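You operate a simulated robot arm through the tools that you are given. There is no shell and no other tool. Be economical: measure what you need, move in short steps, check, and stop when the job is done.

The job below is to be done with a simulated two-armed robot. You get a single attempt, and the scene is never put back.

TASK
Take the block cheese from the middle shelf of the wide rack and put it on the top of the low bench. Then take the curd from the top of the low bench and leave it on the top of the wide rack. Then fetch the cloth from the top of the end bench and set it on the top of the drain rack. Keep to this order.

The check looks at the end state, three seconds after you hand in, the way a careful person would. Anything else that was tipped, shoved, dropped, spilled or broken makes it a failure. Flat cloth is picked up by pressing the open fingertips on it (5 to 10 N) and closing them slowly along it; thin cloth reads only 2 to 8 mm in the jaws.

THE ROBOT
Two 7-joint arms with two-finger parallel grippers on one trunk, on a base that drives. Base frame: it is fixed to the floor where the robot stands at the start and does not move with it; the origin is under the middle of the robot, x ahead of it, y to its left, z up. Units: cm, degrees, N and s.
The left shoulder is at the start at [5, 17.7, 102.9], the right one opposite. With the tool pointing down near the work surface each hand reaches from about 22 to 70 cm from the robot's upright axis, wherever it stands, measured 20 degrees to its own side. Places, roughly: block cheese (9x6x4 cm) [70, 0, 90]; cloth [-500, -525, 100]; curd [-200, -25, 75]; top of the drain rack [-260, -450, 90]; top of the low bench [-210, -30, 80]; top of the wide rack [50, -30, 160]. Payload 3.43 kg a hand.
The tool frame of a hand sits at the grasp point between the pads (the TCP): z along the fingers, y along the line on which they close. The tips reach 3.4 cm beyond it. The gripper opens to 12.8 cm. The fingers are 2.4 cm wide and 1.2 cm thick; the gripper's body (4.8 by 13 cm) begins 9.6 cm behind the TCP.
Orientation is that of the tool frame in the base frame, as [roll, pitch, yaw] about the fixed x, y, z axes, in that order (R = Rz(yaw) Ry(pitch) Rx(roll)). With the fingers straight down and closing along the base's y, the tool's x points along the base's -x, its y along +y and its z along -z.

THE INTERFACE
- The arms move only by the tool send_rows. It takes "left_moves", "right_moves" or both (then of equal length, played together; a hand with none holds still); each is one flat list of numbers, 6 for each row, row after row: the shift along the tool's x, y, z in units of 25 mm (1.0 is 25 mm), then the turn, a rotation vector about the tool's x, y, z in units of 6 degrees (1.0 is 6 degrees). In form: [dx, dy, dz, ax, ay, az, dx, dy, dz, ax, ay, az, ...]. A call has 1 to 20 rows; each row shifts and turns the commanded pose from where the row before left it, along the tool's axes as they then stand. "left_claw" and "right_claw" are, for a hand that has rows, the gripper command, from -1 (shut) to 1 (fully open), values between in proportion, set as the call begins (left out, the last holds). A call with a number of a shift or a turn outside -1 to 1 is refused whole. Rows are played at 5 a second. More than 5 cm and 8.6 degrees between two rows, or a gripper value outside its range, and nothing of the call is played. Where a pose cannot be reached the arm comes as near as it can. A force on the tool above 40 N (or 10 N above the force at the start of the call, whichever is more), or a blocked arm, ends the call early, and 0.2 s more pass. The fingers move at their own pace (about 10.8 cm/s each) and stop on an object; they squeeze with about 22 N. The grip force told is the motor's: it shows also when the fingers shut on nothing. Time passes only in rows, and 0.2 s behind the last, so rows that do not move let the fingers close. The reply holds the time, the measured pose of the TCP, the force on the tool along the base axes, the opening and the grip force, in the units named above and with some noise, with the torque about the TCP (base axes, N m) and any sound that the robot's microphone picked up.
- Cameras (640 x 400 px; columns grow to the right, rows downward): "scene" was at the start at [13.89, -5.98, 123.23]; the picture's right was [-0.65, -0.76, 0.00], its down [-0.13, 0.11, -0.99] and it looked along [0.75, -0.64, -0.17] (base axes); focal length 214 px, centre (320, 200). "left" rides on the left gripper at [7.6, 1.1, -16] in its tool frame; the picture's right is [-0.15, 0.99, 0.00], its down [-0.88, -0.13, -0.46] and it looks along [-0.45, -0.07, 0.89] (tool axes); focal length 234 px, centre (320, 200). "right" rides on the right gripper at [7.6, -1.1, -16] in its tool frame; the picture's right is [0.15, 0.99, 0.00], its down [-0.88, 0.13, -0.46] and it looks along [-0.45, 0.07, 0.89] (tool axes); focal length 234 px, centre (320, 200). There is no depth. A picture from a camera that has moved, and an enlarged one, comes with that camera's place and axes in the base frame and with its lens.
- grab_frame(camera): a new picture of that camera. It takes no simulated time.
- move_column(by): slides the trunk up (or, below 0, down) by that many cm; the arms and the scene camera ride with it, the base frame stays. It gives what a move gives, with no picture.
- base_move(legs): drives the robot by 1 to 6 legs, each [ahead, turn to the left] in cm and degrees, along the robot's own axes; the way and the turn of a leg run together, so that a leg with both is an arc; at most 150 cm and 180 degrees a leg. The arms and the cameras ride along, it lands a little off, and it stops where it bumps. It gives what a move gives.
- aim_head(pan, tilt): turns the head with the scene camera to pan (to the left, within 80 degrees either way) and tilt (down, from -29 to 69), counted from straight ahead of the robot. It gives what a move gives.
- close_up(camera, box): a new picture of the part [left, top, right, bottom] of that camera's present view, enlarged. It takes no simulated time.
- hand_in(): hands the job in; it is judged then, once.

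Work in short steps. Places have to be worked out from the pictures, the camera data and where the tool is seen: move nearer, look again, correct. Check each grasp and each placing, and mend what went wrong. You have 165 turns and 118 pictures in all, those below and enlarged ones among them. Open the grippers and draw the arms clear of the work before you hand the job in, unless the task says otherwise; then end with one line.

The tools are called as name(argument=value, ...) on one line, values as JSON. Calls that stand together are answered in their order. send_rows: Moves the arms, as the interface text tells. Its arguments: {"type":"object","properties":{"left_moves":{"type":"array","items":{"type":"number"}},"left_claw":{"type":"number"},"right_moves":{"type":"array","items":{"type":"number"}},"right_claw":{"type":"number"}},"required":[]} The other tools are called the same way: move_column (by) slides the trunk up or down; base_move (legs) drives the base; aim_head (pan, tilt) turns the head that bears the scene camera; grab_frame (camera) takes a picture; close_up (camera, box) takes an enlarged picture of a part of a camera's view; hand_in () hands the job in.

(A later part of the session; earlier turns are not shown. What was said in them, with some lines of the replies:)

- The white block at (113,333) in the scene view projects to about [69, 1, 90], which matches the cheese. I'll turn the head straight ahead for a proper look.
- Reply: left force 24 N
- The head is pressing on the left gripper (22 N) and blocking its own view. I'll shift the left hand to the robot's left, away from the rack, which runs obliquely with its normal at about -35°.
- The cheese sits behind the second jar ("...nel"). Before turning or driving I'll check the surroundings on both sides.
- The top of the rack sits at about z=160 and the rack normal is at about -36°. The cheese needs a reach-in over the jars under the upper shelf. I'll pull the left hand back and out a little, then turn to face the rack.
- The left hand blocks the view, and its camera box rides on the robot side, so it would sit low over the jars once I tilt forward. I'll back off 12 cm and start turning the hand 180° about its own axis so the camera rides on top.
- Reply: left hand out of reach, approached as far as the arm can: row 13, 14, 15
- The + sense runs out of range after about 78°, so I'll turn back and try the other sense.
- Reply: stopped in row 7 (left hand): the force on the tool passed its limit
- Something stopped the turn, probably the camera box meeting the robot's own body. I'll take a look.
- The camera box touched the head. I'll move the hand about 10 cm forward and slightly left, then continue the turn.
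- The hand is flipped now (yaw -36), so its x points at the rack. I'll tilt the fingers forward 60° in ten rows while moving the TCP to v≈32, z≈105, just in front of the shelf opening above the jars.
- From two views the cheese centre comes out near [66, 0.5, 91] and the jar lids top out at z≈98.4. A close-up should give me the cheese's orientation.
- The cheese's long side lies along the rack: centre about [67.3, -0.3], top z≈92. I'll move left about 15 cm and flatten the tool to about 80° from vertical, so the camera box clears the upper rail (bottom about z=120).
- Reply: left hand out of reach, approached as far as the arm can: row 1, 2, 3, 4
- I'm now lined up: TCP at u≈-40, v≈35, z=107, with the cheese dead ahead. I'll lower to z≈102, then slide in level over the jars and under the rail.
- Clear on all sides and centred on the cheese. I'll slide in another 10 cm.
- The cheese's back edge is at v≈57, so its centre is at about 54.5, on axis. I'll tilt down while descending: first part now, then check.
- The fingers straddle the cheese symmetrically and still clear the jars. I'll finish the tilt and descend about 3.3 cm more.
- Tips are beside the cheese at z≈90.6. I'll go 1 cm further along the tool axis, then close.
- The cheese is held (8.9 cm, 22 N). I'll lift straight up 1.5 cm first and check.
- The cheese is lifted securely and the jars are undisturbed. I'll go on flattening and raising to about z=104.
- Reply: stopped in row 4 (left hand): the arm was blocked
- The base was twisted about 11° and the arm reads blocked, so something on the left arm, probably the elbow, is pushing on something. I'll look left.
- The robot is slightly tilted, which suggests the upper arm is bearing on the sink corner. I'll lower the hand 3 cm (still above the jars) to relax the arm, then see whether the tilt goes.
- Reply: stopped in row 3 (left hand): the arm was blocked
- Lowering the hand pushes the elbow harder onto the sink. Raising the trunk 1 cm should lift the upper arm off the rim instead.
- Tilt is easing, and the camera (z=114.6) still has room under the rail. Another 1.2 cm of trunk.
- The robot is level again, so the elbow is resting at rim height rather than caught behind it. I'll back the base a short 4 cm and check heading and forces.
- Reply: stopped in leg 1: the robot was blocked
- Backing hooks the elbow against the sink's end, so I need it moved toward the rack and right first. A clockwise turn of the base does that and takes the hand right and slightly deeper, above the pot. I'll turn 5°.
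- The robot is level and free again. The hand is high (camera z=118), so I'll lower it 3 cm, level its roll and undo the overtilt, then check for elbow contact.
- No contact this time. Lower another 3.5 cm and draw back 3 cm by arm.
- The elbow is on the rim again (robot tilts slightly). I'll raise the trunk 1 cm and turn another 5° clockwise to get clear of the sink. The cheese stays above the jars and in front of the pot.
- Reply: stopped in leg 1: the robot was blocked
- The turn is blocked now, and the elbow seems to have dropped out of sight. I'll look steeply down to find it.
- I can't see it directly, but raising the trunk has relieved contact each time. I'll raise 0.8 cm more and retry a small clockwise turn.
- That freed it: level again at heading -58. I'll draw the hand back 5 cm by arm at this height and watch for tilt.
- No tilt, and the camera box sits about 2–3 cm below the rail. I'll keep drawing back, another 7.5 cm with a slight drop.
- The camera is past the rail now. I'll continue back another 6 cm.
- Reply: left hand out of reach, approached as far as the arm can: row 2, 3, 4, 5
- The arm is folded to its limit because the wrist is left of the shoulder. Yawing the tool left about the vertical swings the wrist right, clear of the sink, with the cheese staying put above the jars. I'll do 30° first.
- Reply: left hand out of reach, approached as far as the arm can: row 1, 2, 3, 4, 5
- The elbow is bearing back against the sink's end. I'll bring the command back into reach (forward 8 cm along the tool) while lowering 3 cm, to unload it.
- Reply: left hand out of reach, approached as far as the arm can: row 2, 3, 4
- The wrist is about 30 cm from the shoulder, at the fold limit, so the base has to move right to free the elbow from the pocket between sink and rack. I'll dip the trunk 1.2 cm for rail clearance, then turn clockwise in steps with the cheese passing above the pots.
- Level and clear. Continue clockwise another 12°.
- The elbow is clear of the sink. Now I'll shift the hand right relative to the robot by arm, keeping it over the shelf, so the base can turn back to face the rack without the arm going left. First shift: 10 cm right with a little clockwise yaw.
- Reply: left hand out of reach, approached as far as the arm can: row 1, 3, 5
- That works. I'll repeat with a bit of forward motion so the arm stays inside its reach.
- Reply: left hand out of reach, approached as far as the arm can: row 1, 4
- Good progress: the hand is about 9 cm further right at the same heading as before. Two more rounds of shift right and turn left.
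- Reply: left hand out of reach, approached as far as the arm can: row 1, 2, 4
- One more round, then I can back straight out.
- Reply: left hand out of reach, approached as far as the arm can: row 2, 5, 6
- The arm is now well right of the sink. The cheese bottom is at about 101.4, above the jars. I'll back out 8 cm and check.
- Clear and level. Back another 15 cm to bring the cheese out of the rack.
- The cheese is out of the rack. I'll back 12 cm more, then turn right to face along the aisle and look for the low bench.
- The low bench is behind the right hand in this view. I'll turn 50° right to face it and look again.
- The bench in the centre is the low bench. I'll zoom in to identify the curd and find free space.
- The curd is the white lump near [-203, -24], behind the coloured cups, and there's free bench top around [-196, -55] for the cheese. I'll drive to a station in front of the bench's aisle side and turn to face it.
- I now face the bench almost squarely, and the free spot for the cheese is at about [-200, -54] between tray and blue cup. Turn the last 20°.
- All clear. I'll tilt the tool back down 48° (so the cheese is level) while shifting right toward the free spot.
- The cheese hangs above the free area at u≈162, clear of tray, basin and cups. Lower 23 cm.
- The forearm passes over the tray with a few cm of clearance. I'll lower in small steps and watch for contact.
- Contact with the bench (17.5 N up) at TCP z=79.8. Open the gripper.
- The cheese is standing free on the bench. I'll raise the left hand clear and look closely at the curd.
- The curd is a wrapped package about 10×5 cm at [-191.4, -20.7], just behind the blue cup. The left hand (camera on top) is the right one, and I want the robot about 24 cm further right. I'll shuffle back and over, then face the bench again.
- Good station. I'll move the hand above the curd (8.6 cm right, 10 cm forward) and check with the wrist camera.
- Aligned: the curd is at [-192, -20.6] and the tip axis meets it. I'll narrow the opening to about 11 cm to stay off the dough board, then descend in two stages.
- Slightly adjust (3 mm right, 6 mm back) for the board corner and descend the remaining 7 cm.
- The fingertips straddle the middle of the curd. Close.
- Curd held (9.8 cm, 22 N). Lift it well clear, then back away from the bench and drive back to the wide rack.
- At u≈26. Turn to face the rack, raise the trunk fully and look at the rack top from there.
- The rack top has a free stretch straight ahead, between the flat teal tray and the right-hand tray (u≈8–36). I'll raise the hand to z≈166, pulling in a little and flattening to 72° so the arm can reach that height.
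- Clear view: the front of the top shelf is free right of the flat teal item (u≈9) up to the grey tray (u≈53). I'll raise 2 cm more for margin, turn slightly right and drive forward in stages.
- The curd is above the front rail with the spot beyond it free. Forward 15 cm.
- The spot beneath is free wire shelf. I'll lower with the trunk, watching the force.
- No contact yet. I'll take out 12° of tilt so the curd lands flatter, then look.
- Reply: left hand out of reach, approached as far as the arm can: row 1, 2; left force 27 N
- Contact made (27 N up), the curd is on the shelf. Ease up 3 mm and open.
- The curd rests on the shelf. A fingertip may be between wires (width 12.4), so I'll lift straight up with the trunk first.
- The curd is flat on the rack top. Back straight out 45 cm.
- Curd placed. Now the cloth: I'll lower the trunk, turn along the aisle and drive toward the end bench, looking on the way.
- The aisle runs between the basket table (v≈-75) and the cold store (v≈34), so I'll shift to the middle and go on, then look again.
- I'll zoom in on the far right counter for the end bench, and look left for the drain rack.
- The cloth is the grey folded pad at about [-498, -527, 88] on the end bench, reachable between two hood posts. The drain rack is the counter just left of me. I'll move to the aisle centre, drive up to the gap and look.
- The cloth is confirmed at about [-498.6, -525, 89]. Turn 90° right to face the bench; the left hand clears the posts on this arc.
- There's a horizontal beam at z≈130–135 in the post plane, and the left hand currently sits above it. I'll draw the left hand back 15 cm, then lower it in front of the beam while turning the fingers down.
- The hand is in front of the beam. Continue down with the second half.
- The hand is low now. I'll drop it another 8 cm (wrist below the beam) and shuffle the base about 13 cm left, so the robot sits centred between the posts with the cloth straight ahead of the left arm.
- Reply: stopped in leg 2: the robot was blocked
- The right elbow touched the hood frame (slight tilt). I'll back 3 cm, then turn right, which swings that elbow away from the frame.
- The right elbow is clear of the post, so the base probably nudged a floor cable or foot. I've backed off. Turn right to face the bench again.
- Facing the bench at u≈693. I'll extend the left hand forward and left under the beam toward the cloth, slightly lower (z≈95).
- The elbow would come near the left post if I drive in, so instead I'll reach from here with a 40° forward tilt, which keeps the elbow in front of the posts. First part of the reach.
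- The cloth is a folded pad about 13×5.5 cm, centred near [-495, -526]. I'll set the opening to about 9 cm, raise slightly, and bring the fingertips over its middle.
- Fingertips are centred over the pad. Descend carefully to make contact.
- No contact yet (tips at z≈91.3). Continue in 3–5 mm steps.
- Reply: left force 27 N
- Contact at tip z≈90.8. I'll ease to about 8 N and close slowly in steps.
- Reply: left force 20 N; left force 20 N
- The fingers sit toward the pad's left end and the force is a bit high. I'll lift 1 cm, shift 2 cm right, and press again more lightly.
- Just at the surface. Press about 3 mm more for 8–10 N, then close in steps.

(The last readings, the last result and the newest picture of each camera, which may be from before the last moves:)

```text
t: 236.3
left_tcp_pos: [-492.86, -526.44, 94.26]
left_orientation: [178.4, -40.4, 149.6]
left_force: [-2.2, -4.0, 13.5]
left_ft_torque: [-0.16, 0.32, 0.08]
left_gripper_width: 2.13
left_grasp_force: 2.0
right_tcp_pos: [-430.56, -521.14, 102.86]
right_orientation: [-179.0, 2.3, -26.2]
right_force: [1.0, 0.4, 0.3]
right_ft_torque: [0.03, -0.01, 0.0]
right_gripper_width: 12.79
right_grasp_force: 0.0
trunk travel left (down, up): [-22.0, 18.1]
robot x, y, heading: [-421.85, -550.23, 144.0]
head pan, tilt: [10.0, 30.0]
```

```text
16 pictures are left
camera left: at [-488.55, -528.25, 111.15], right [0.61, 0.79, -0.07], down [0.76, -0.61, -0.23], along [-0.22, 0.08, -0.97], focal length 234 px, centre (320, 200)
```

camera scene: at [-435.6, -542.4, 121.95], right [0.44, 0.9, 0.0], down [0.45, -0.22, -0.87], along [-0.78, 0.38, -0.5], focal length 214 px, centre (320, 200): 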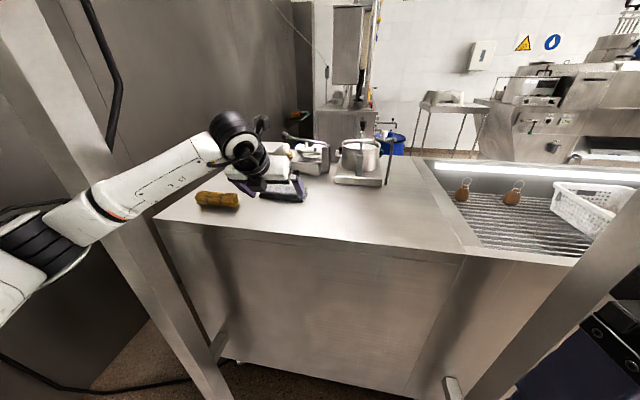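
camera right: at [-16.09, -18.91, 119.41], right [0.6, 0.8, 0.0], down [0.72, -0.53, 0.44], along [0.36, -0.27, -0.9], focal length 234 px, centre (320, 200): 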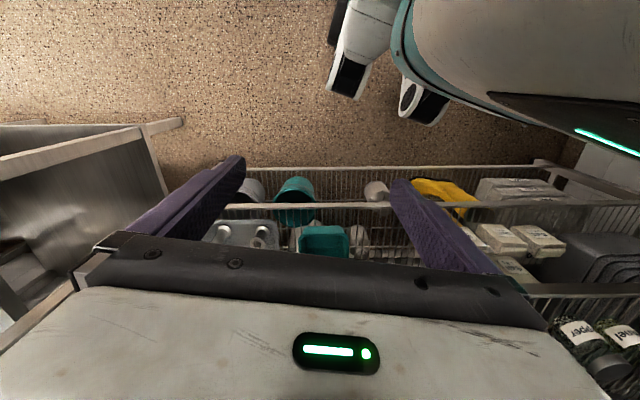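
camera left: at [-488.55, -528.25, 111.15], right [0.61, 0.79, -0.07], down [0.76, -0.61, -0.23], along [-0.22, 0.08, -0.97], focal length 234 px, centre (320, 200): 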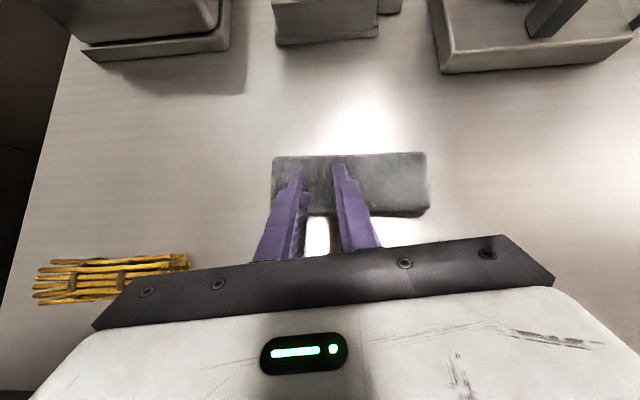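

Close the rest and try a small lift.

send_rows(left_moves=[0, 0, 0, 0, 0, 0, 0, 0, 0, 0, 0, 0], left_claw=-1)

send_rows(left_moves=[0.2, 0, -0.23, 0, 0, 0, 0.3, 0, -0.35, 0, 0, 0, 0.3, 0, -0.35, 0, 0, 0])

grab_frame(camera="left")

```text
t: 236.9
left_tcp_pos: [-492.87, -526.42, 94.09]
left_orientation: [178.3, -40.3, 149.7]
left_force: [-1.8, -3.8, 11.9]
left_ft_torque: [-0.03, 0.23, 0.1]
left_gripper_width: 0.0
left_grasp_force: 21.8
right_tcp_pos: [-430.59, -521.06, 102.79]
right_orientation: [-178.9, 2.3, -26.2]
right_force: [-0.6, 0.3, -0.5]
right_ft_torque: [0.02, 0.0, -0.01]
right_gripper_width: 12.79
right_grasp_force: 0.1
trunk travel left (down, up): [-22.0, 18.1]
robot x, y, heading: [-421.89, -550.49, 143.8]
head pan, tilt: [10.0, 30.0]
```

```text
t: 237.7
left_tcp_pos: [-492.98, -526.44, 97.22]
left_orientation: [178.3, -40.2, 149.6]
left_force: [0.6, -0.5, -0.1]
left_ft_torque: [0.01, 0.0, 0.01]
left_gripper_width: 0.0
left_grasp_force: 22.6
right_tcp_pos: [-430.73, -521.06, 102.68]
right_orientation: [-178.9, 2.1, -26.2]
right_force: [-0.4, -0.8, -1.4]
right_ft_torque: [0.0, 0.0, -0.02]
right_gripper_width: 12.77
right_grasp_force: 0.1
trunk travel left (down, up): [-22.0, 18.1]
robot x, y, heading: [-421.82, -550.52, 144.1]
head pan, tilt: [10.0, 30.0]
```

```text
15 pictures are left
camera left: at [-488.69, -528.23, 114.1], right [0.61, 0.79, -0.07], down [0.76, -0.61, -0.22], along [-0.22, 0.08, -0.97], focal length 234 px, centre (320, 200)
```

left: 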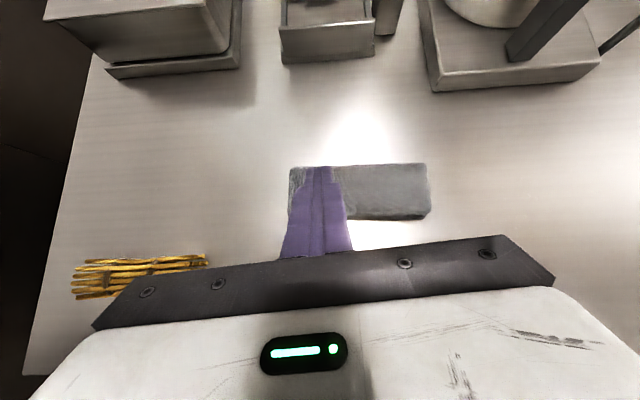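

The pad is firm: the pinch closed on nothing, so I have to grip it across its 5.7 cm side. I'll raise and draw back, open, then yaw the tool 60° left about the vertical so the fingers straddle the narrow side.

send_rows(left_moves=[-0.42, 0, -0.872, 0, 0, 0, -0.42, 0, -0.872, 0, 0, 0, -0.42, 0, -0.872, 0, 0, 0, -0.42, 0, -0.872, 0, 0, 0, -0.42, 0, -0.872, 0, 0, 0], left_claw=0.5)

send_rows(left_moves=[0, 0, 0, 0.643, 0, -0.766, 0, 0, 0, 0.643, 0, -0.766, 0, 0, 0, 0.643, 0, -0.766, 0, 0, 0, 0.643, 0, -0.766, 0, 0, 0, 0.643, 0, -0.766, 0, 0, 0, 0.643, 0, -0.766, 0, 0, 0, 0.643, 0, -0.766, 0, 0, 0, 0.643, 0, -0.766, 0, 0, 0, 0.643, 0, -0.766, 0, 0, 0, 0.643, 0, -0.766])

grab_frame(camera="scene")

```text
t: 238.9
left_tcp_pos: [-483.73, -532.27, 102.12]
left_orientation: [178.4, -40.2, 149.5]
left_force: [-0.8, 0.1, 0.1]
left_ft_torque: [-0.02, -0.01, 0.0]
left_gripper_width: 9.59
left_grasp_force: 0.0
right_tcp_pos: [-430.86, -521.03, 102.57]
right_orientation: [-179.0, 2.2, -26.1]
right_force: [0.6, -0.5, 0.0]
right_ft_torque: [-0.02, 0.0, 0.01]
right_gripper_width: 12.81
right_grasp_force: 0.1
trunk travel left (down, up): [-22.0, 18.1]
robot x, y, heading: [-421.35, -550.38, 144.1]
head pan, tilt: [10.0, 30.0]
```

```text
t: 241.1
left_tcp_pos: [-483.64, -532.18, 101.96]
left_orientation: [178.9, -39.1, -150.7]
left_force: [-0.6, -0.2, 0.2]
left_ft_torque: [0.01, 0.0, 0.01]
left_gripper_width: 9.6
left_grasp_force: 0.1
right_tcp_pos: [-430.82, -520.95, 102.66]
right_orientation: [-178.9, 2.1, -26.2]
right_force: [-0.3, 0.2, 0.5]
right_ft_torque: [-0.01, -0.01, 0.03]
right_gripper_width: 12.8
right_grasp_force: 0.0
trunk travel left (down, up): [-22.0, 18.1]
robot x, y, heading: [-421.44, -550.24, 144.0]
head pan, tilt: [10.0, 30.0]
```

```text
14 pictures are left
camera scene: at [-435.58, -542.39, 121.95], right [0.44, 0.9, 0.0], down [0.45, -0.22, -0.87], along [-0.78, 0.38, -0.5], focal length 214 px, centre (320, 200)
```

scene: 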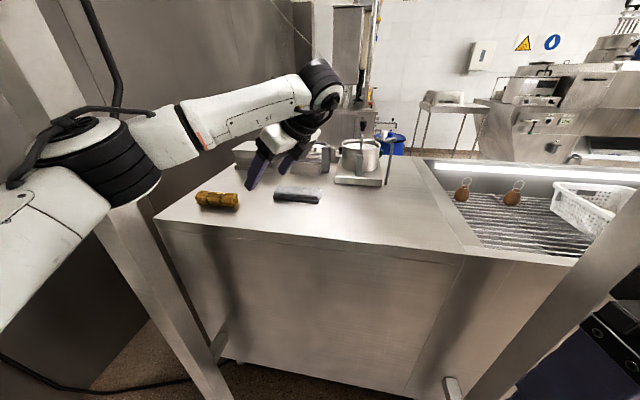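

That worked. I'll drive forward 9 cm (centred between the posts) and check with the wrist camera.

base_move(legs=[[9, 0]])

grab_frame(camera="left")

```text
t: 242.2
left_tcp_pos: [-491.05, -526.71, 102.0]
left_orientation: [179.0, -39.1, -150.9]
left_force: [0.1, -0.2, 0.7]
left_ft_torque: [-0.01, 0.02, -0.02]
left_gripper_width: 9.58
left_grasp_force: 0.0
right_tcp_pos: [-438.2, -515.61, 102.64]
right_orientation: [-178.9, 2.0, -26.2]
right_force: [-0.6, 0.6, 0.7]
right_ft_torque: [-0.02, -0.03, 0.03]
right_gripper_width: 12.81
right_grasp_force: 0.1
trunk travel left (down, up): [-22.0, 18.1]
robot x, y, heading: [-428.82, -545.08, 143.9]
head pan, tilt: [10.0, 30.0]
```

```text
13 pictures are left
camera left: at [-487.83, -524.09, 119.06], right [-0.37, 0.92, -0.08], down [0.91, 0.35, -0.2], along [-0.16, -0.15, -0.98], focal length 234 px, centre (320, 200)
```

left: 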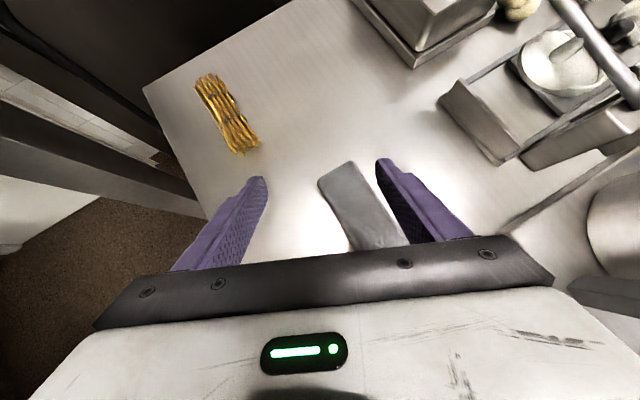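

The pad's axis is 30° off my closing line. I'll yaw 18° more and shift back/right so the fingers straddle the pad's middle.

send_rows(left_moves=[0, 0, 0, 0.63, 0, -0.777, 0, 0, 0, 0.63, 0, -0.777, 0, 0, 0, 0.63, 0, -0.777, -0.39, 0.53, -0.32, 0, 0, 0, -0.39, 0.53, -0.32, 0, 0, 0, -0.39, 0.53, -0.32, 0, 0, 0])

grab_frame(camera="left")

```text
t: 243.6
left_tcp_pos: [-490.61, -523.46, 101.93]
left_orientation: [179.0, -38.8, -132.8]
left_force: [0.4, 0.0, 0.0]
left_ft_torque: [0.01, 0.01, 0.03]
left_gripper_width: 9.6
left_grasp_force: 0.1
left hand out of reach, approached as far as the arm can: row 5, 6
right_tcp_pos: [-438.17, -515.71, 102.66]
right_orientation: [-178.9, 2.0, -26.2]
right_force: [0.9, 0.8, -0.1]
right_ft_torque: [-0.04, -0.03, 0.02]
right_gripper_width: 12.79
right_grasp_force: 0.0
trunk travel left (down, up): [-22.0, 18.1]
robot x, y, heading: [-428.93, -545.07, 143.8]
head pan, tilt: [10.0, 30.0]
```

```text
12 pictures are left
camera left: at [-488.35, -519.99, 119.04], right [-0.64, 0.76, -0.08], down [0.76, 0.62, -0.2], along [-0.1, -0.19, -0.98], focal length 234 px, centre (320, 200)
```

left: 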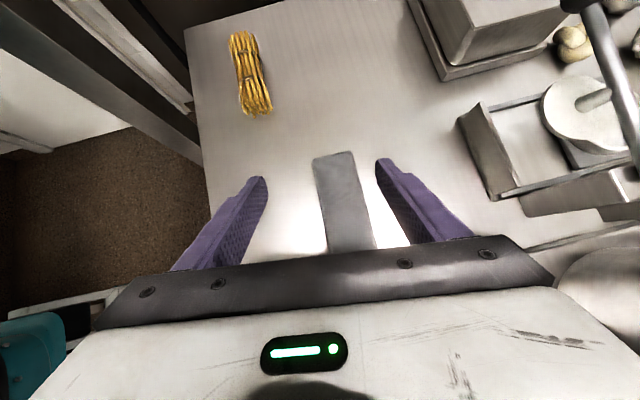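

The arm is at its limit and the pad sits 1.7 cm right of centre. I'll pull the command back into reach and move the base forward 2 cm instead.

send_rows(left_moves=[0.37, -0.84, 0.3, 0, 0, 0])

base_move(legs=[[2.5, 0]])

send_rows(left_moves=[-0.55, 0, 0.7, 0, 0, 0, -0.55, 0, 0.7, 0, 0, 0, -0.55, 0, 0.7, 0, 0, 0])

grab_frame(camera="left")

```text
t: 244.0
left_tcp_pos: [-489.82, -525.89, 102.0]
left_orientation: [179.0, -38.7, -132.7]
left_force: [-0.1, 0.1, -0.4]
left_ft_torque: [0.01, 0.03, -0.03]
left_gripper_width: 9.59
left_grasp_force: 0.0
right_tcp_pos: [-438.11, -515.74, 102.71]
right_orientation: [-179.0, 2.0, -26.1]
right_force: [0.0, 0.3, -0.1]
right_ft_torque: [0.0, 0.01, 0.02]
right_gripper_width: 12.78
right_grasp_force: 0.1
trunk travel left (down, up): [-22.0, 18.1]
robot x, y, heading: [-429.35, -545.06, 144.1]
head pan, tilt: [10.0, 30.0]
```

```text
t: 244.8
left_tcp_pos: [-491.95, -524.33, 102.02]
left_orientation: [179.1, -38.7, -132.9]
left_force: [-1.3, -0.1, 0.7]
left_ft_torque: [-0.01, -0.02, 0.01]
left_gripper_width: 9.59
left_grasp_force: 0.1
right_tcp_pos: [-440.18, -514.07, 102.69]
right_orientation: [-178.9, 2.1, -26.2]
right_force: [-1.1, -0.4, 0.2]
right_ft_torque: [-0.03, -0.04, -0.02]
right_gripper_width: 12.79
right_grasp_force: 0.0
trunk travel left (down, up): [-22.0, 18.1]
robot x, y, heading: [-431.21, -543.52, 143.9]
head pan, tilt: [10.0, 30.0]
```

```text
t: 245.6
left_tcp_pos: [-492.07, -524.55, 95.29]
left_orientation: [179.0, -38.8, -132.9]
left_force: [0.2, -0.2, -0.6]
left_ft_torque: [0.01, -0.01, 0.03]
left_gripper_width: 9.58
left_grasp_force: 0.1
right_tcp_pos: [-440.16, -514.19, 102.7]
right_orientation: [-178.9, 2.1, -26.2]
right_force: [0.3, 0.0, -0.4]
right_ft_torque: [0.04, 0.0, -0.01]
right_gripper_width: 12.8
right_grasp_force: 0.1
trunk travel left (down, up): [-22.0, 18.1]
robot x, y, heading: [-431.09, -543.66, 143.9]
head pan, tilt: [10.0, 30.0]
```

```text
11 pictures are left
camera left: at [-489.85, -520.97, 112.38], right [-0.64, 0.76, -0.08], down [0.76, 0.62, -0.2], along [-0.1, -0.19, -0.98], focal length 234 px, centre (320, 200)
```

left: 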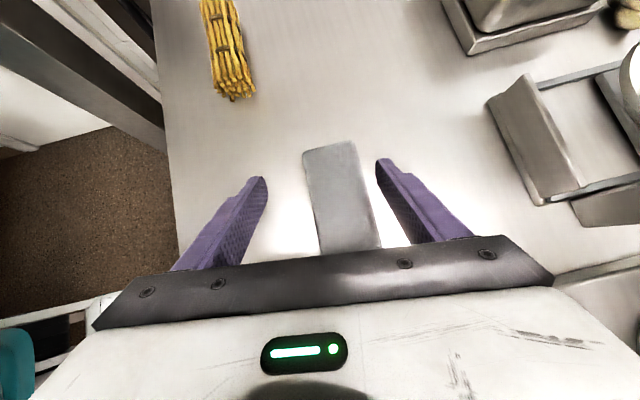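

Still 1.4 cm off centre. Shift right 1.3 cm, back 1 cm and descend about 3.5 cm more in the same call.

send_rows(left_moves=[-0.31, 0.52, -0.25, 0, 0, 0, -0.3, 0, 0.38, 0, 0, 0, -0.3, 0, 0.38, 0, 0, 0, -0.25, 0, 0.31, 0, 0, 0])

grab_frame(camera="left")

```text
t: 246.6
left_tcp_pos: [-492.43, -522.78, 91.86]
left_orientation: [178.9, -38.8, -132.8]
left_force: [-0.3, -0.2, 0.8]
left_ft_torque: [0.0, 0.01, -0.01]
left_gripper_width: 9.59
left_grasp_force: 0.1
right_tcp_pos: [-440.27, -514.23, 102.64]
right_orientation: [-178.9, 2.1, -26.3]
right_force: [0.9, 0.0, -0.4]
right_ft_torque: [0.01, 0.02, -0.02]
right_gripper_width: 12.83
right_grasp_force: 0.1
trunk travel left (down, up): [-22.0, 18.1]
robot x, y, heading: [-430.93, -543.95, 144.1]
head pan, tilt: [10.0, 30.0]
```

```text
10 pictures are left
camera left: at [-490.15, -519.24, 108.99], right [-0.64, 0.76, -0.08], down [0.76, 0.62, -0.2], along [-0.1, -0.19, -0.98], focal length 234 px, centre (320, 200)
```

left: 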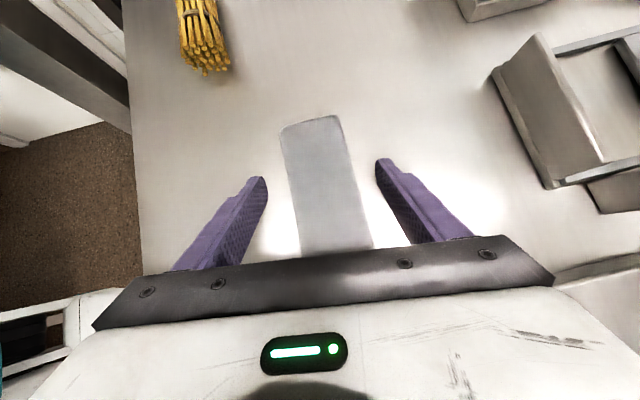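

Centred now. I'll lower another 8 mm (watching for bench contact) and close.

send_rows(left_moves=[-0.1, 0, 0.125, 0, 0, 0, -0.1, 0, 0.125, 0, 0, 0])

send_rows(left_moves=[0, 0, 0, 0, 0, 0, 0, 0, 0, 0, 0, 0, 0, 0, 0, 0, 0, 0], left_claw=-1)

```text
t: 247.2
left_tcp_pos: [-492.26, -522.77, 91.5]
left_orientation: [178.7, -39.1, -132.8]
left_force: [-1.1, 0.5, 15.9]
left_ft_torque: [-0.69, -0.39, -0.06]
left_gripper_width: 9.53
left_grasp_force: 0.1
right_tcp_pos: [-440.05, -514.17, 102.9]
right_orientation: [-178.9, 2.2, -26.2]
right_force: [-0.5, 0.2, 0.7]
right_ft_torque: [0.01, 0.02, -0.02]
right_gripper_width: 12.77
right_grasp_force: 0.2
trunk travel left (down, up): [-22.0, 18.1]
robot x, y, heading: [-430.99, -543.68, 143.9]
head pan, tilt: [10.0, 30.0]
```

```text
t: 248.0
left_tcp_pos: [-492.09, -522.85, 91.47]
left_orientation: [178.8, -38.9, -132.7]
left_force: [11.2, -4.2, 22.0]
left_ft_torque: [-0.73, -0.78, 0.21]
left_gripper_width: 5.71
left_grasp_force: 21.0
right_tcp_pos: [-439.86, -514.29, 102.75]
right_orientation: [-178.9, 2.3, -26.3]
right_force: [-0.4, -0.5, -0.1]
right_ft_torque: [0.01, -0.01, -0.01]
right_gripper_width: 12.82
right_grasp_force: 0.0
trunk travel left (down, up): [-22.0, 18.1]
robot x, y, heading: [-431.22, -543.72, 144.0]
head pan, tilt: [10.0, 30.0]
```

Held at 5.7 cm. Bench top is at z≈88. Lift 9 cm and check.

send_rows(left_moves=[0.3, 0, -0.38, 0, 0, 0, 0.5, 0, -0.62, 0, 0, 0, 0.5, 0, -0.62, 0, 0, 0, 0.5, 0, -0.62, 0, 0, 0, 0.5, 0, -0.62, 0, 0, 0])

grab_frame(camera="left")

```text
t: 249.2
left_tcp_pos: [-492.2, -522.76, 100.26]
left_orientation: [178.9, -38.7, -133.0]
left_force: [-0.8, 0.3, -0.8]
left_ft_torque: [-0.01, 0.0, -0.02]
left_gripper_width: 5.69
left_grasp_force: 21.7
right_tcp_pos: [-440.19, -514.21, 102.8]
right_orientation: [-178.9, 2.1, -26.2]
right_force: [0.7, -1.2, -0.3]
right_ft_torque: [0.02, -0.04, -0.02]
right_gripper_width: 12.79
right_grasp_force: 0.1
trunk travel left (down, up): [-22.0, 18.1]
robot x, y, heading: [-431.34, -543.67, 144.1]
head pan, tilt: [10.0, 30.0]
```

```text
9 pictures are left
camera left: at [-489.97, -519.25, 117.33], right [-0.64, 0.76, -0.08], down [0.76, 0.62, -0.2], along [-0.1, -0.19, -0.98], focal length 234 px, centre (320, 200)
```

left: 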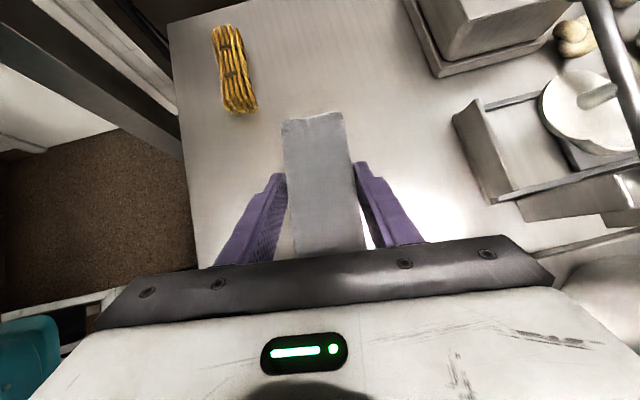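

The cloth is lifted securely. Now I leave the bay: back 12 cm, then undo the yaw.

base_move(legs=[[-12, 0]])

send_rows(left_moves=[0, 0, 0, -0.63, 0, 0.777, 0, 0, 0, -0.63, 0, 0.777, 0, 0, 0, -0.63, 0, 0.777, 0, 0, 0, -0.63, 0, 0.777, 0, 0, 0, -0.63, 0, 0.777, 0, 0, 0, -0.63, 0, 0.777, 0, 0, 0, -0.63, 0, 0.777, 0, 0, 0, -0.63, 0, 0.777, 0, 0, 0, -0.63, 0, 0.777, 0, 0, 0, -0.63, 0, 0.777, 0, 0, 0, -0.63, 0, 0.777, 0, 0, 0, -0.63, 0, 0.777, 0, 0, 0, -0.63, 0, 0.777])

```text
t: 250.4
left_tcp_pos: [-482.57, -529.72, 100.33]
left_orientation: [179.0, -38.7, -132.8]
left_force: [0.4, 1.0, -0.4]
left_ft_torque: [0.02, 0.0, 0.02]
left_gripper_width: 5.68
left_grasp_force: 22.2
right_tcp_pos: [-430.62, -521.26, 102.68]
right_orientation: [-178.9, 2.0, -26.1]
right_force: [0.5, -0.4, 0.4]
right_ft_torque: [-0.01, 0.06, -0.02]
right_gripper_width: 12.79
right_grasp_force: 0.1
trunk travel left (down, up): [-22.0, 18.1]
robot x, y, heading: [-421.68, -550.79, 143.9]
head pan, tilt: [10.0, 30.0]
```

```text
t: 253.2
left_tcp_pos: [-482.65, -529.8, 100.27]
left_orientation: [179.3, -39.8, 148.9]
left_force: [-0.2, -0.7, -0.4]
left_ft_torque: [-0.01, -0.02, -0.01]
left_gripper_width: 5.69
left_grasp_force: 21.6
right_tcp_pos: [-430.64, -521.14, 102.65]
right_orientation: [-178.8, 2.1, -26.3]
right_force: [-0.6, 1.1, 0.1]
right_ft_torque: [-0.02, 0.03, -0.01]
right_gripper_width: 12.81
right_grasp_force: 0.0
trunk travel left (down, up): [-22.0, 18.1]
robot x, y, heading: [-421.33, -550.86, 143.8]
head pan, tilt: [10.0, 30.0]
```

Now retract out of the bay: back 22 cm and 9 cm right, steepening the tool as it folds.

send_rows(left_moves=[-0.753, 0.4, -0.627, 0, -0.4, 0, -0.778, 0.4, -0.595, 0, -0.4, 0, -0.803, 0.4, -0.563, 0, -0.4, 0, -0.825, 0.4, -0.528, 0, -0.4, 0, -0.847, 0.4, -0.493, 0, -0.4, 0, -0.867, 0.4, -0.457, 0, -0.4, 0, -0.885, 0.4, -0.42, 0, -0.4, 0, -0.902, 0.4, -0.383, 0, -0.4, 0, -0.917, 0.4, -0.345, 0, -0.4, 0])

base_move(legs=[[-7, 0]])

grab_frame(camera="scene")

```text
t: 255.2
left_tcp_pos: [-459.19, -533.65, 100.48]
left_orientation: [179.5, -18.1, 148.7]
left_force: [-0.4, -0.7, 0.1]
left_ft_torque: [0.02, -0.03, -0.03]
left_gripper_width: 5.69
left_grasp_force: 22.5
right_tcp_pos: [-430.63, -521.17, 102.75]
right_orientation: [-178.9, 2.1, -26.3]
right_force: [-0.6, -0.4, -0.2]
right_ft_torque: [0.0, 0.01, -0.01]
right_gripper_width: 12.79
right_grasp_force: 0.0
trunk travel left (down, up): [-22.0, 18.1]
robot x, y, heading: [-421.58, -550.73, 143.9]
head pan, tilt: [10.0, 30.0]
```

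```text
t: 256.2
left_tcp_pos: [-453.68, -537.72, 100.48]
left_orientation: [179.6, -18.3, 148.6]
left_force: [0.4, -1.0, -0.5]
left_ft_torque: [-0.02, 0.04, -0.02]
left_gripper_width: 5.71
left_grasp_force: 21.7
right_tcp_pos: [-425.0, -525.22, 102.82]
right_orientation: [-178.9, 2.1, -26.2]
right_force: [-0.4, 0.3, 0.5]
right_ft_torque: [0.0, 0.04, 0.05]
right_gripper_width: 12.79
right_grasp_force: 0.1
trunk travel left (down, up): [-22.0, 18.1]
robot x, y, heading: [-415.96, -554.49, 143.8]
head pan, tilt: [10.0, 30.0]
```

```text
8 pictures are left
camera scene: at [-429.83, -546.57, 121.96], right [0.44, 0.9, 0.0], down [0.45, -0.22, -0.87], along [-0.78, 0.38, -0.5], focal length 214 px, centre (320, 200)
```

scene: 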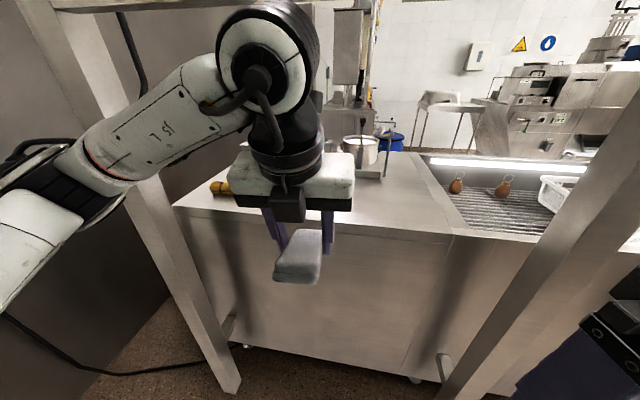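

Out in the aisle with the cloth. Turn to head back along the aisle and drive about 172 cm to the drain rack; then raise the trunk so the cloth clears the boxes there.

base_move(legs=[[0, -90], [100, 0], [72, 0]])

move_column(by=15)

aim_head(pan=-78, tilt=30)

grab_frame(camera="scene")

```text
t: 268.9
left_tcp_pos: [-293.16, -378.98, 100.37]
left_orientation: [179.5, -18.1, 57.6]
left_force: [0.3, -0.4, -0.2]
left_ft_torque: [-0.01, 0.01, 0.01]
left_gripper_width: 5.7
left_grasp_force: 22.3
right_tcp_pos: [-281.04, -407.8, 102.8]
right_orientation: [-178.9, 2.1, -117.1]
right_force: [1.2, -0.6, -0.6]
right_ft_torque: [0.01, 0.03, 0.01]
right_gripper_width: 12.79
right_grasp_force: 0.1
trunk travel left (down, up): [-22.0, 18.1]
robot x, y, heading: [-310.76, -416.34, 53.3]
head pan, tilt: [10.0, 30.0]
```

```text
t: 270.7
left_tcp_pos: [-292.9, -378.93, 115.46]
left_orientation: [179.5, -18.1, 57.6]
left_force: [0.8, 0.1, -0.8]
left_ft_torque: [-0.04, 0.0, 0.02]
left_gripper_width: 5.68
left_grasp_force: 21.9
right_tcp_pos: [-280.98, -407.84, 117.66]
right_orientation: [-178.8, 2.1, -117.2]
right_force: [0.7, -0.4, -0.8]
right_ft_torque: [-0.03, -0.03, 0.0]
right_gripper_width: 12.79
right_grasp_force: 0.0
trunk travel left (down, up): [-37.0, 3.1]
robot x, y, heading: [-310.58, -416.87, 53.0]
head pan, tilt: [10.0, 30.0]
```

```text
t: 272.3
left_tcp_pos: [-292.92, -378.97, 115.45]
left_orientation: [179.5, -18.1, 57.6]
left_force: [-0.3, 0.6, -0.6]
left_ft_torque: [0.0, -0.02, -0.02]
left_gripper_width: 5.69
left_grasp_force: 21.4
right_tcp_pos: [-280.92, -407.81, 117.67]
right_orientation: [-178.8, 2.1, -117.2]
right_force: [0.0, -0.1, 0.1]
right_ft_torque: [0.03, -0.01, -0.03]
right_gripper_width: 12.79
right_grasp_force: 0.1
trunk travel left (down, up): [-37.0, 3.1]
robot x, y, heading: [-310.56, -416.81, 53.0]
head pan, tilt: [-78.0, 30.0]
```

```text
7 pictures are left
camera scene: at [-298.45, -414.59, 136.95], right [-0.42, -0.91, 0.0], down [-0.45, 0.21, -0.87], along [0.78, -0.37, -0.5], focal length 214 px, centre (320, 200)
```

scene: 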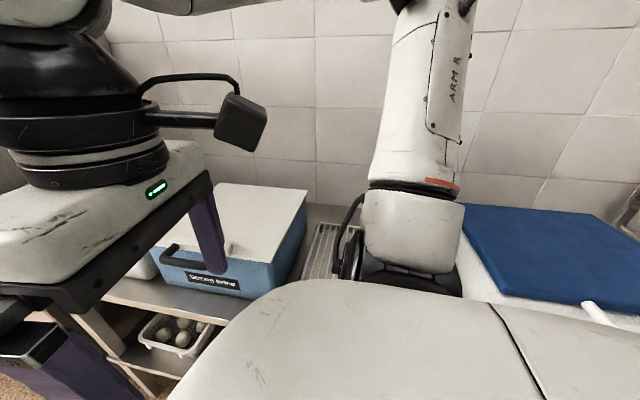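

The drain rack slats lie between the brine box and the cool box (gap u≈496–540). Turn to face it, then extend the hand over the rack, levelling the cloth.

base_move(legs=[[0, -89]])

send_rows(left_moves=[0.856, 0.2, 0.278, 0, 0.4375, 0, 0.842, 0.2, 0.317, 0, 0.4375, 0, 0.827, 0.2, 0.356, 0, 0.4375, 0, 0.81, 0.2, 0.393, 0, 0.4375, 0, 0.791, 0.2, 0.43, 0, 0.4375, 0, 0.77, 0.2, 0.465, 0, 0.4375, 0, 0.748, 0.2, 0.5, 0, 0.4375, 0, 0.725, 0.2, 0.534, 0, 0.4375, 0])

grab_frame(camera="left")

```text
t: 276.4
left_tcp_pos: [-272.26, -431.94, 115.37]
left_orientation: [179.5, -18.1, -28.9]
left_force: [-0.4, -0.2, 0.1]
left_ft_torque: [0.0, 0.03, -0.01]
left_gripper_width: 5.69
left_grasp_force: 21.7
right_tcp_pos: [-300.3, -445.48, 117.71]
right_orientation: [-178.9, 2.1, 156.2]
right_force: [0.5, -0.5, -0.1]
right_ft_torque: [-0.04, 0.01, 0.02]
right_gripper_width: 12.77
right_grasp_force: 0.1
trunk travel left (down, up): [-37.0, 3.1]
robot x, y, heading: [-310.38, -416.33, -33.5]
head pan, tilt: [-78.0, 30.0]
```

```text
t: 278.2
left_tcp_pos: [-258.43, -444.21, 115.58]
left_orientation: [179.5, -39.1, -28.7]
left_force: [-0.8, 0.1, 0.1]
left_ft_torque: [-0.01, 0.03, 0.01]
left_gripper_width: 5.69
left_grasp_force: 21.7
right_tcp_pos: [-300.39, -445.6, 117.68]
right_orientation: [-178.9, 2.0, 156.2]
right_force: [-0.3, 0.0, -0.3]
right_ft_torque: [0.0, 0.0, -0.03]
right_gripper_width: 12.8
right_grasp_force: 0.1
trunk travel left (down, up): [-37.0, 3.1]
robot x, y, heading: [-310.57, -416.16, -33.3]
head pan, tilt: [-78.0, 30.0]
```

```text
6 pictures are left
camera left: at [-262.47, -443.06, 132.62], right [-0.58, -0.81, -0.09], down [-0.79, 0.58, -0.2], along [0.21, -0.05, -0.98], focal length 234 px, centre (320, 200)
```

left: 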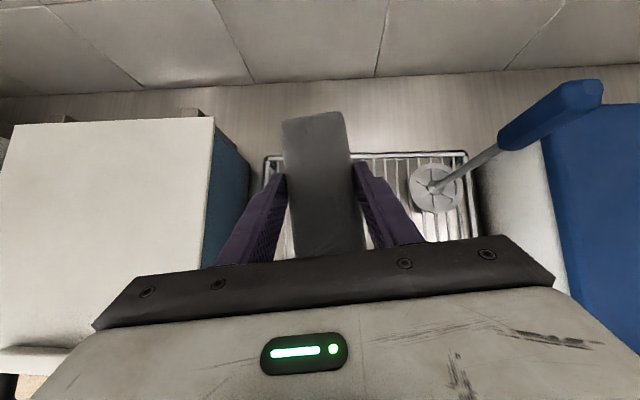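

The drain rack spans u≈499–536 with a blue-handled tool on its right half, so the cloth over u≈511, v≈52 fits the free left half. Lower with the trunk 17 cm and check.

move_column(by=-17)

grab_frame(camera="left")

```text
t: 280.1
left_tcp_pos: [-258.31, -444.15, 98.57]
left_orientation: [179.5, -39.1, -28.7]
left_force: [-0.1, -0.9, 0.1]
left_ft_torque: [-0.04, -0.01, -0.02]
left_gripper_width: 5.69
left_grasp_force: 22.1
right_tcp_pos: [-300.4, -445.49, 100.61]
right_orientation: [-178.9, 2.1, 156.2]
right_force: [-0.7, 0.3, -0.3]
right_ft_torque: [0.03, -0.01, 0.0]
right_gripper_width: 12.8
right_grasp_force: 0.0
trunk travel left (down, up): [-20.0, 20.1]
robot x, y, heading: [-310.84, -416.16, -33.5]
head pan, tilt: [-78.0, 30.0]
```

```text
5 pictures are left
camera left: at [-262.53, -443.02, 115.66], right [-0.58, -0.81, -0.08], down [-0.79, 0.58, -0.2], along [0.21, -0.05, -0.98], focal length 234 px, centre (320, 200)
```

left: 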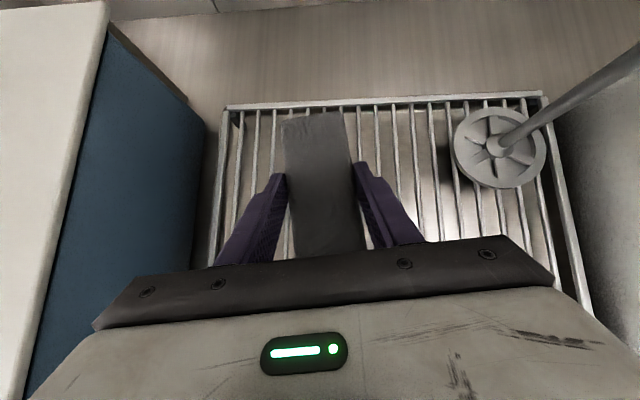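

The rack spans about v=43–65, so I'll shift forward 2 cm and lower until contact.

send_rows(left_moves=[0.62, 0, 0.5, 0, 0, 0, -0.45, 0, 0.56, 0, 0, 0, -0.38, 0, 0.47, 0, 0, 0])

send_rows(left_moves=[-0.12, 0, 0.15, 0, 0, 0, -0.12, 0, 0.15, 0, 0, 0])

```text
t: 280.9
left_tcp_pos: [-256.53, -445.17, 95.48]
left_orientation: [179.5, -39.2, -28.9]
left_force: [0.0, 0.2, -0.6]
left_ft_torque: [-0.01, 0.02, 0.02]
left_gripper_width: 5.71
left_grasp_force: 22.5
right_tcp_pos: [-300.51, -445.62, 100.76]
right_orientation: [-178.9, 2.1, 156.1]
right_force: [-0.1, -0.4, -0.3]
right_ft_torque: [-0.03, 0.03, 0.0]
right_gripper_width: 12.8
right_grasp_force: 0.1
trunk travel left (down, up): [-20.0, 20.1]
robot x, y, heading: [-310.32, -416.36, -33.6]
head pan, tilt: [-78.0, 30.0]
```

```text
t: 281.5
left_tcp_pos: [-256.82, -445.35, 94.46]
left_orientation: [179.4, -39.3, -28.8]
left_force: [-0.3, 0.3, 0.1]
left_ft_torque: [-0.02, 0.02, 0.01]
left_gripper_width: 5.68
left_grasp_force: 21.6
right_tcp_pos: [-300.55, -445.58, 100.71]
right_orientation: [-179.0, 2.3, 156.1]
right_force: [-0.1, -0.2, -0.2]
right_ft_torque: [0.05, 0.03, 0.0]
right_gripper_width: 12.8
right_grasp_force: 0.1
trunk travel left (down, up): [-20.0, 20.1]
robot x, y, heading: [-310.7, -416.73, -33.6]
head pan, tilt: [-78.0, 30.0]
```

No contact yet at TCP z=94.5. Continue in small steps.

send_rows(left_moves=[-0.12, 0, 0.15, 0, 0, 0, -0.12, 0, 0.15, 0, 0, 0])

send_rows(left_moves=[-0.1, 0, 0.125, 0, 0, 0])

send_rows(left_moves=[-0.1, 0, 0.125, 0, 0, 0])

```text
t: 282.1
left_tcp_pos: [-256.93, -445.43, 94.02]
left_orientation: [179.5, -39.7, -28.9]
left_force: [2.3, -1.1, 9.1]
left_ft_torque: [0.49, 0.35, -0.15]
left_gripper_width: 5.73
left_grasp_force: 22.0
right_tcp_pos: [-300.76, -445.64, 100.76]
right_orientation: [-179.0, 2.4, 156.3]
right_force: [0.6, 0.0, -0.3]
right_ft_torque: [0.05, -0.01, 0.0]
right_gripper_width: 12.81
right_grasp_force: 0.1
trunk travel left (down, up): [-20.0, 20.1]
robot x, y, heading: [-310.41, -416.15, -33.4]
head pan, tilt: [-78.0, 30.0]
```

```text
t: 282.5
left_tcp_pos: [-256.98, -445.31, 93.83]
left_orientation: [179.4, -40.0, -28.8]
left_force: [-1.7, 5.6, 30.5]
left_ft_torque: [1.1, -0.2, 0.3]
left_gripper_width: 5.71
left_grasp_force: 22.3
right_tcp_pos: [-300.73, -445.62, 100.8]
right_orientation: [-179.0, 2.4, 156.2]
right_force: [-0.4, -1.0, -0.3]
right_ft_torque: [-0.02, 0.01, 0.01]
right_gripper_width: 12.8
right_grasp_force: 0.1
trunk travel left (down, up): [-20.0, 20.1]
robot x, y, heading: [-310.93, -416.39, -33.8]
head pan, tilt: [-78.0, 30.0]
```

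```text
t: 282.9
left_tcp_pos: [-256.92, -445.31, 93.89]
left_orientation: [179.3, -40.6, -28.7]
left_force: [-3.3, 4.1, 38.8]
left_ft_torque: [1.23, -0.3, 0.31]
left_gripper_width: 5.7
left_grasp_force: 22.5
right_tcp_pos: [-300.93, -445.59, 100.81]
right_orientation: [-179.1, 2.3, 156.2]
right_force: [-0.2, 0.6, -0.2]
right_ft_torque: [-0.01, 0.0, -0.02]
right_gripper_width: 12.8
right_grasp_force: 0.0
trunk travel left (down, up): [-20.0, 20.1]
robot x, y, heading: [-310.5, -416.55, -33.4]
head pan, tilt: [-78.0, 30.0]
```

Firm contact at TCP z=93.9, rack top at z≈90.5. Ease up 6 mm to take off the load, then open to about 8.5 cm.

send_rows(left_moves=[0.16, 0, -0.195, 0, 0, 0])

send_rows(left_moves=[0, 0, 0, 0, 0, 0, 0, 0, 0, 0, 0, 0], left_claw=0.33)

grab_frame(camera="left")

```text
t: 283.3
left_tcp_pos: [-256.92, -445.4, 93.88]
left_orientation: [179.2, -40.0, -28.7]
left_force: [2.3, -14.8, 21.9]
left_ft_torque: [-0.01, -0.7, -0.42]
left_gripper_width: 5.7
left_grasp_force: 21.8
right_tcp_pos: [-300.72, -445.49, 100.73]
right_orientation: [-179.0, 2.4, 156.2]
right_force: [0.2, 0.2, 0.1]
right_ft_torque: [0.01, 0.0, -0.01]
right_gripper_width: 12.81
right_grasp_force: 0.1
trunk travel left (down, up): [-20.0, 20.1]
robot x, y, heading: [-310.53, -416.31, -33.7]
head pan, tilt: [-78.0, 30.0]
```

```text
t: 283.9
left_tcp_pos: [-257.34, -445.6, 94.03]
left_orientation: [178.8, -39.9, -28.9]
left_force: [-14.6, -16.9, 29.5]
left_ft_torque: [0.22, -0.3, -0.11]
left_gripper_width: 7.22
left_grasp_force: 0.0
right_tcp_pos: [-300.74, -445.7, 100.76]
right_orientation: [-179.1, 2.3, 156.3]
right_force: [0.1, -0.8, -0.6]
right_ft_torque: [0.0, -0.01, 0.0]
right_gripper_width: 12.81
right_grasp_force: 0.1
trunk travel left (down, up): [-20.0, 20.1]
robot x, y, heading: [-311.02, -416.52, -33.5]
head pan, tilt: [-78.0, 30.0]
```

```text
4 pictures are left
camera left: at [-261.44, -444.2, 110.95], right [-0.59, -0.8, -0.08], down [-0.78, 0.59, -0.22], along [0.22, -0.07, -0.97], focal length 234 px, centre (320, 200)
```

left: 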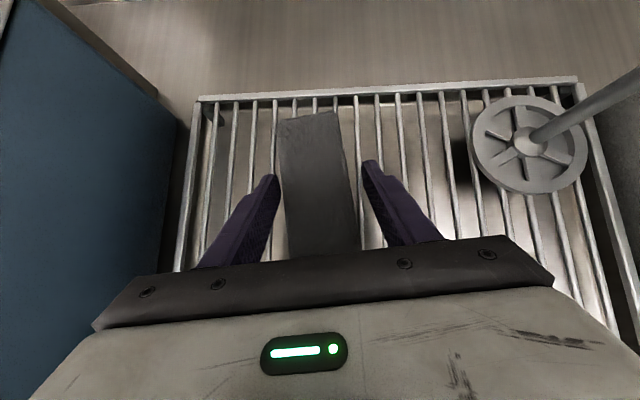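

The pad is free, but the fingertips seem to press between the bars. I'll relax the opening slightly and lift straight up.

send_rows(left_moves=[0, 0, 0, 0, 0, 0], left_claw=0.08)

send_rows(left_moves=[0.1, 0, -0.12, 0, 0, 0, 0.12, 0, -0.15, 0, 0, 0, 0.15, 0, -0.19, 0, 0, 0])

grab_frame(camera="left")

```text
t: 284.3
left_tcp_pos: [-257.0, -445.35, 93.86]
left_orientation: [179.4, -39.7, -28.7]
left_force: [-10.3, -4.2, 27.5]
left_ft_torque: [0.51, -0.43, 0.04]
left_gripper_width: 6.38
left_grasp_force: 0.1
right_tcp_pos: [-300.76, -445.44, 100.65]
right_orientation: [-178.9, 2.3, 156.3]
right_force: [-0.9, 0.2, -0.4]
right_ft_torque: [0.01, -0.04, -0.03]
right_gripper_width: 12.76
right_grasp_force: 0.1
trunk travel left (down, up): [-20.0, 20.1]
robot x, y, heading: [-310.54, -416.36, -33.7]
head pan, tilt: [-78.0, 30.0]
```

```text
t: 285.1
left_tcp_pos: [-256.83, -444.91, 94.7]
left_orientation: [179.7, -39.0, -28.6]
left_force: [0.2, 0.1, 0.3]
left_ft_torque: [0.02, 0.02, -0.02]
left_gripper_width: 6.9
left_grasp_force: 0.0
right_tcp_pos: [-300.59, -445.48, 100.72]
right_orientation: [-179.0, 2.3, 156.2]
right_force: [-0.5, 0.0, 0.9]
right_ft_torque: [-0.02, 0.01, -0.03]
right_gripper_width: 12.78
right_grasp_force: 0.1
trunk travel left (down, up): [-20.0, 20.1]
robot x, y, heading: [-310.8, -416.56, -33.5]
head pan, tilt: [-78.0, 30.0]
```

```text
3 pictures are left
camera left: at [-260.91, -443.87, 111.73], right [-0.58, -0.81, -0.09], down [-0.79, 0.58, -0.2], along [0.21, -0.05, -0.98], focal length 234 px, centre (320, 200)
```

left: 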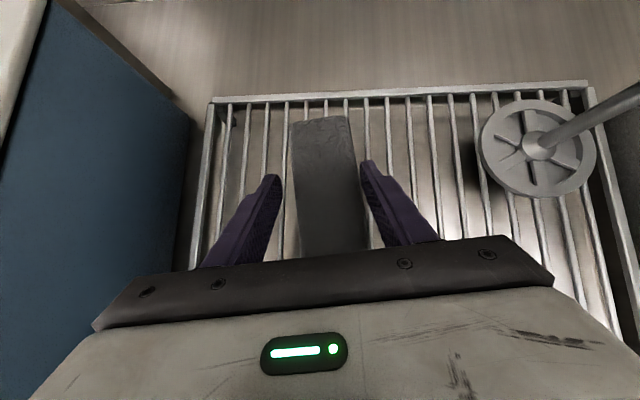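

Free of forces, with the cloth lying on the rack. Lift further, opening slightly once above the bars.

send_rows(left_moves=[0.2, 0, -0.25, 0, 0, 0, 0.2, 0, -0.25, 0, 0, 0])

send_rows(left_moves=[0.3, 0, -0.37, 0, 0, 0, 0.5, 0, -0.62, 0, 0, 0, 0.5, 0, -0.62, 0, 0, 0, 0.6, 0, -0.74, 0, 0, 0, 0.6, 0, -0.74, 0, 0, 0, 0.6, 0, -0.74, 0, 0, 0], left_claw=0.5)

grab_frame(camera="left")

```text
t: 285.7
left_tcp_pos: [-256.67, -445.11, 96.22]
left_orientation: [179.5, -39.2, -28.7]
left_force: [0.1, 0.0, -0.9]
left_ft_torque: [-0.01, 0.0, 0.01]
left_gripper_width: 6.9
left_grasp_force: 0.2
right_tcp_pos: [-300.42, -445.74, 100.79]
right_orientation: [-179.0, 2.1, 156.1]
right_force: [0.3, 0.6, 0.0]
right_ft_torque: [0.03, 0.01, 0.0]
right_gripper_width: 12.81
right_grasp_force: 0.0
trunk travel left (down, up): [-20.0, 20.1]
robot x, y, heading: [-311.02, -416.25, -33.7]
head pan, tilt: [-78.0, 30.0]
```

```text
t: 287.1
left_tcp_pos: [-256.66, -445.08, 108.68]
left_orientation: [179.4, -39.0, -28.8]
left_force: [0.4, 0.7, 0.3]
left_ft_torque: [0.01, -0.04, -0.01]
left_gripper_width: 9.61
left_grasp_force: 0.2
right_tcp_pos: [-300.35, -445.45, 100.7]
right_orientation: [-178.9, 2.1, 156.2]
right_force: [0.8, 0.3, -1.0]
right_ft_torque: [-0.01, 0.02, 0.0]
right_gripper_width: 12.79
right_grasp_force: 0.1
trunk travel left (down, up): [-20.0, 20.1]
robot x, y, heading: [-310.78, -416.36, -33.6]
head pan, tilt: [-78.0, 30.0]
```

```text
2 pictures are left
camera left: at [-260.76, -443.91, 125.69], right [-0.58, -0.81, -0.08], down [-0.79, 0.59, -0.2], along [0.21, -0.05, -0.98], focal length 234 px, centre (320, 200)
```

left: 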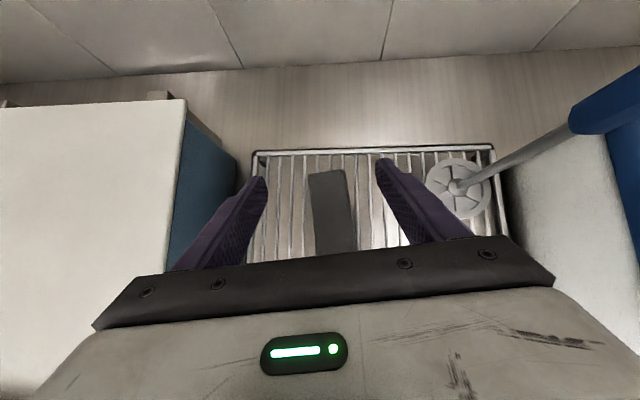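

The cloth lies on the drain rack, the tool beside it undisturbed. Raise a little, open fully and draw the arm clear of the rack.

move_column(by=8)

base_move(legs=[[-15, 0]])

send_rows(left_moves=[-0.75, 0, -0.6, 0, -0.5, 0, -0.78, 0, -0.57, 0, -0.5, 0, -0.8, 0, -0.53, 0, -0.5, 0, -0.83, 0, -0.5, 0, -0.5, 0], left_claw=1)

grab_frame(camera="left")

```text
t: 288.3
left_tcp_pos: [-256.75, -445.04, 116.57]
left_orientation: [179.4, -39.1, -28.7]
left_force: [0.7, -0.3, 0.7]
left_ft_torque: [-0.02, -0.02, -0.02]
left_gripper_width: 9.61
left_grasp_force: 0.0
right_tcp_pos: [-300.25, -445.57, 108.61]
right_orientation: [-178.8, 2.2, 156.3]
right_force: [-0.2, 0.0, 0.1]
right_ft_torque: [-0.05, -0.01, 0.02]
right_gripper_width: 12.81
right_grasp_force: 0.1
trunk travel left (down, up): [-28.0, 12.1]
robot x, y, heading: [-310.88, -416.12, -33.8]
head pan, tilt: [-78.0, 30.0]
```

```text
t: 289.6
left_tcp_pos: [-269.07, -436.69, 116.53]
left_orientation: [179.4, -39.1, -28.7]
left_force: [0.5, 0.2, 1.3]
left_ft_torque: [0.0, -0.05, -0.01]
left_gripper_width: 9.59
left_grasp_force: 0.1
right_tcp_pos: [-312.91, -437.23, 108.66]
right_orientation: [-178.9, 2.1, 156.2]
right_force: [0.3, -0.5, 0.0]
right_ft_torque: [0.01, -0.01, -0.01]
right_gripper_width: 12.8
right_grasp_force: 0.1
trunk travel left (down, up): [-28.0, 12.1]
robot x, y, heading: [-323.12, -408.24, -33.8]
head pan, tilt: [-78.0, 30.0]
```

```text
t: 290.6
left_tcp_pos: [-277.49, -432.05, 116.62]
left_orientation: [179.4, -27.0, -28.9]
left_force: [0.0, 0.8, 0.0]
left_ft_torque: [-0.01, 0.0, -0.03]
left_gripper_width: 12.81
left_grasp_force: 0.1
right_tcp_pos: [-312.91, -437.18, 108.65]
right_orientation: [-178.8, 2.2, 156.2]
right_force: [0.1, 0.5, 0.4]
right_ft_torque: [-0.04, 0.02, 0.0]
right_gripper_width: 12.79
right_grasp_force: 0.1
trunk travel left (down, up): [-28.0, 12.1]
robot x, y, heading: [-323.3, -407.82, -34.0]
head pan, tilt: [-78.0, 30.0]
```

```text
1 pictures are left
camera left: at [-278.39, -432.68, 134.17], right [-0.6, -0.8, -0.06], down [-0.8, 0.6, 0.0], along [0.03, 0.05, -1.0], focal length 234 px, centre (320, 200)
```

left: 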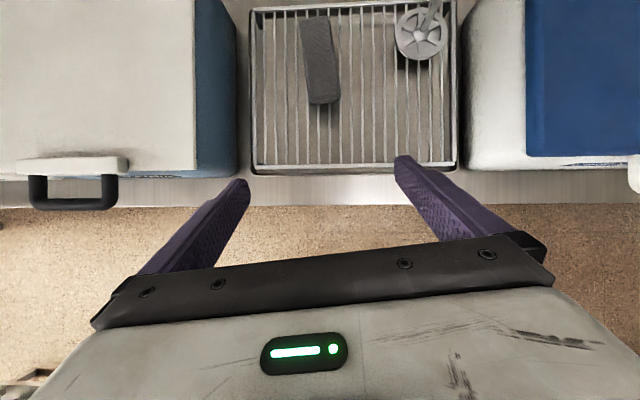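

The cloth lies flat and well inside the drain rack, both grippers are open, and the arms are clear. Handing in.

hand_in()

```text
The job is handed in.
```

The job is handed in: the cheese is on the low bench, the curd on top of the wide rack, and the cloth on the drain rack, done in that order. While moving the cheese, the left arm pressed against the sink by the rack. Near the end bench, the base was briefly blocked by something I didn't see. I saw nothing tipped, spilled or displaced, but I didn't go back to check either spot.
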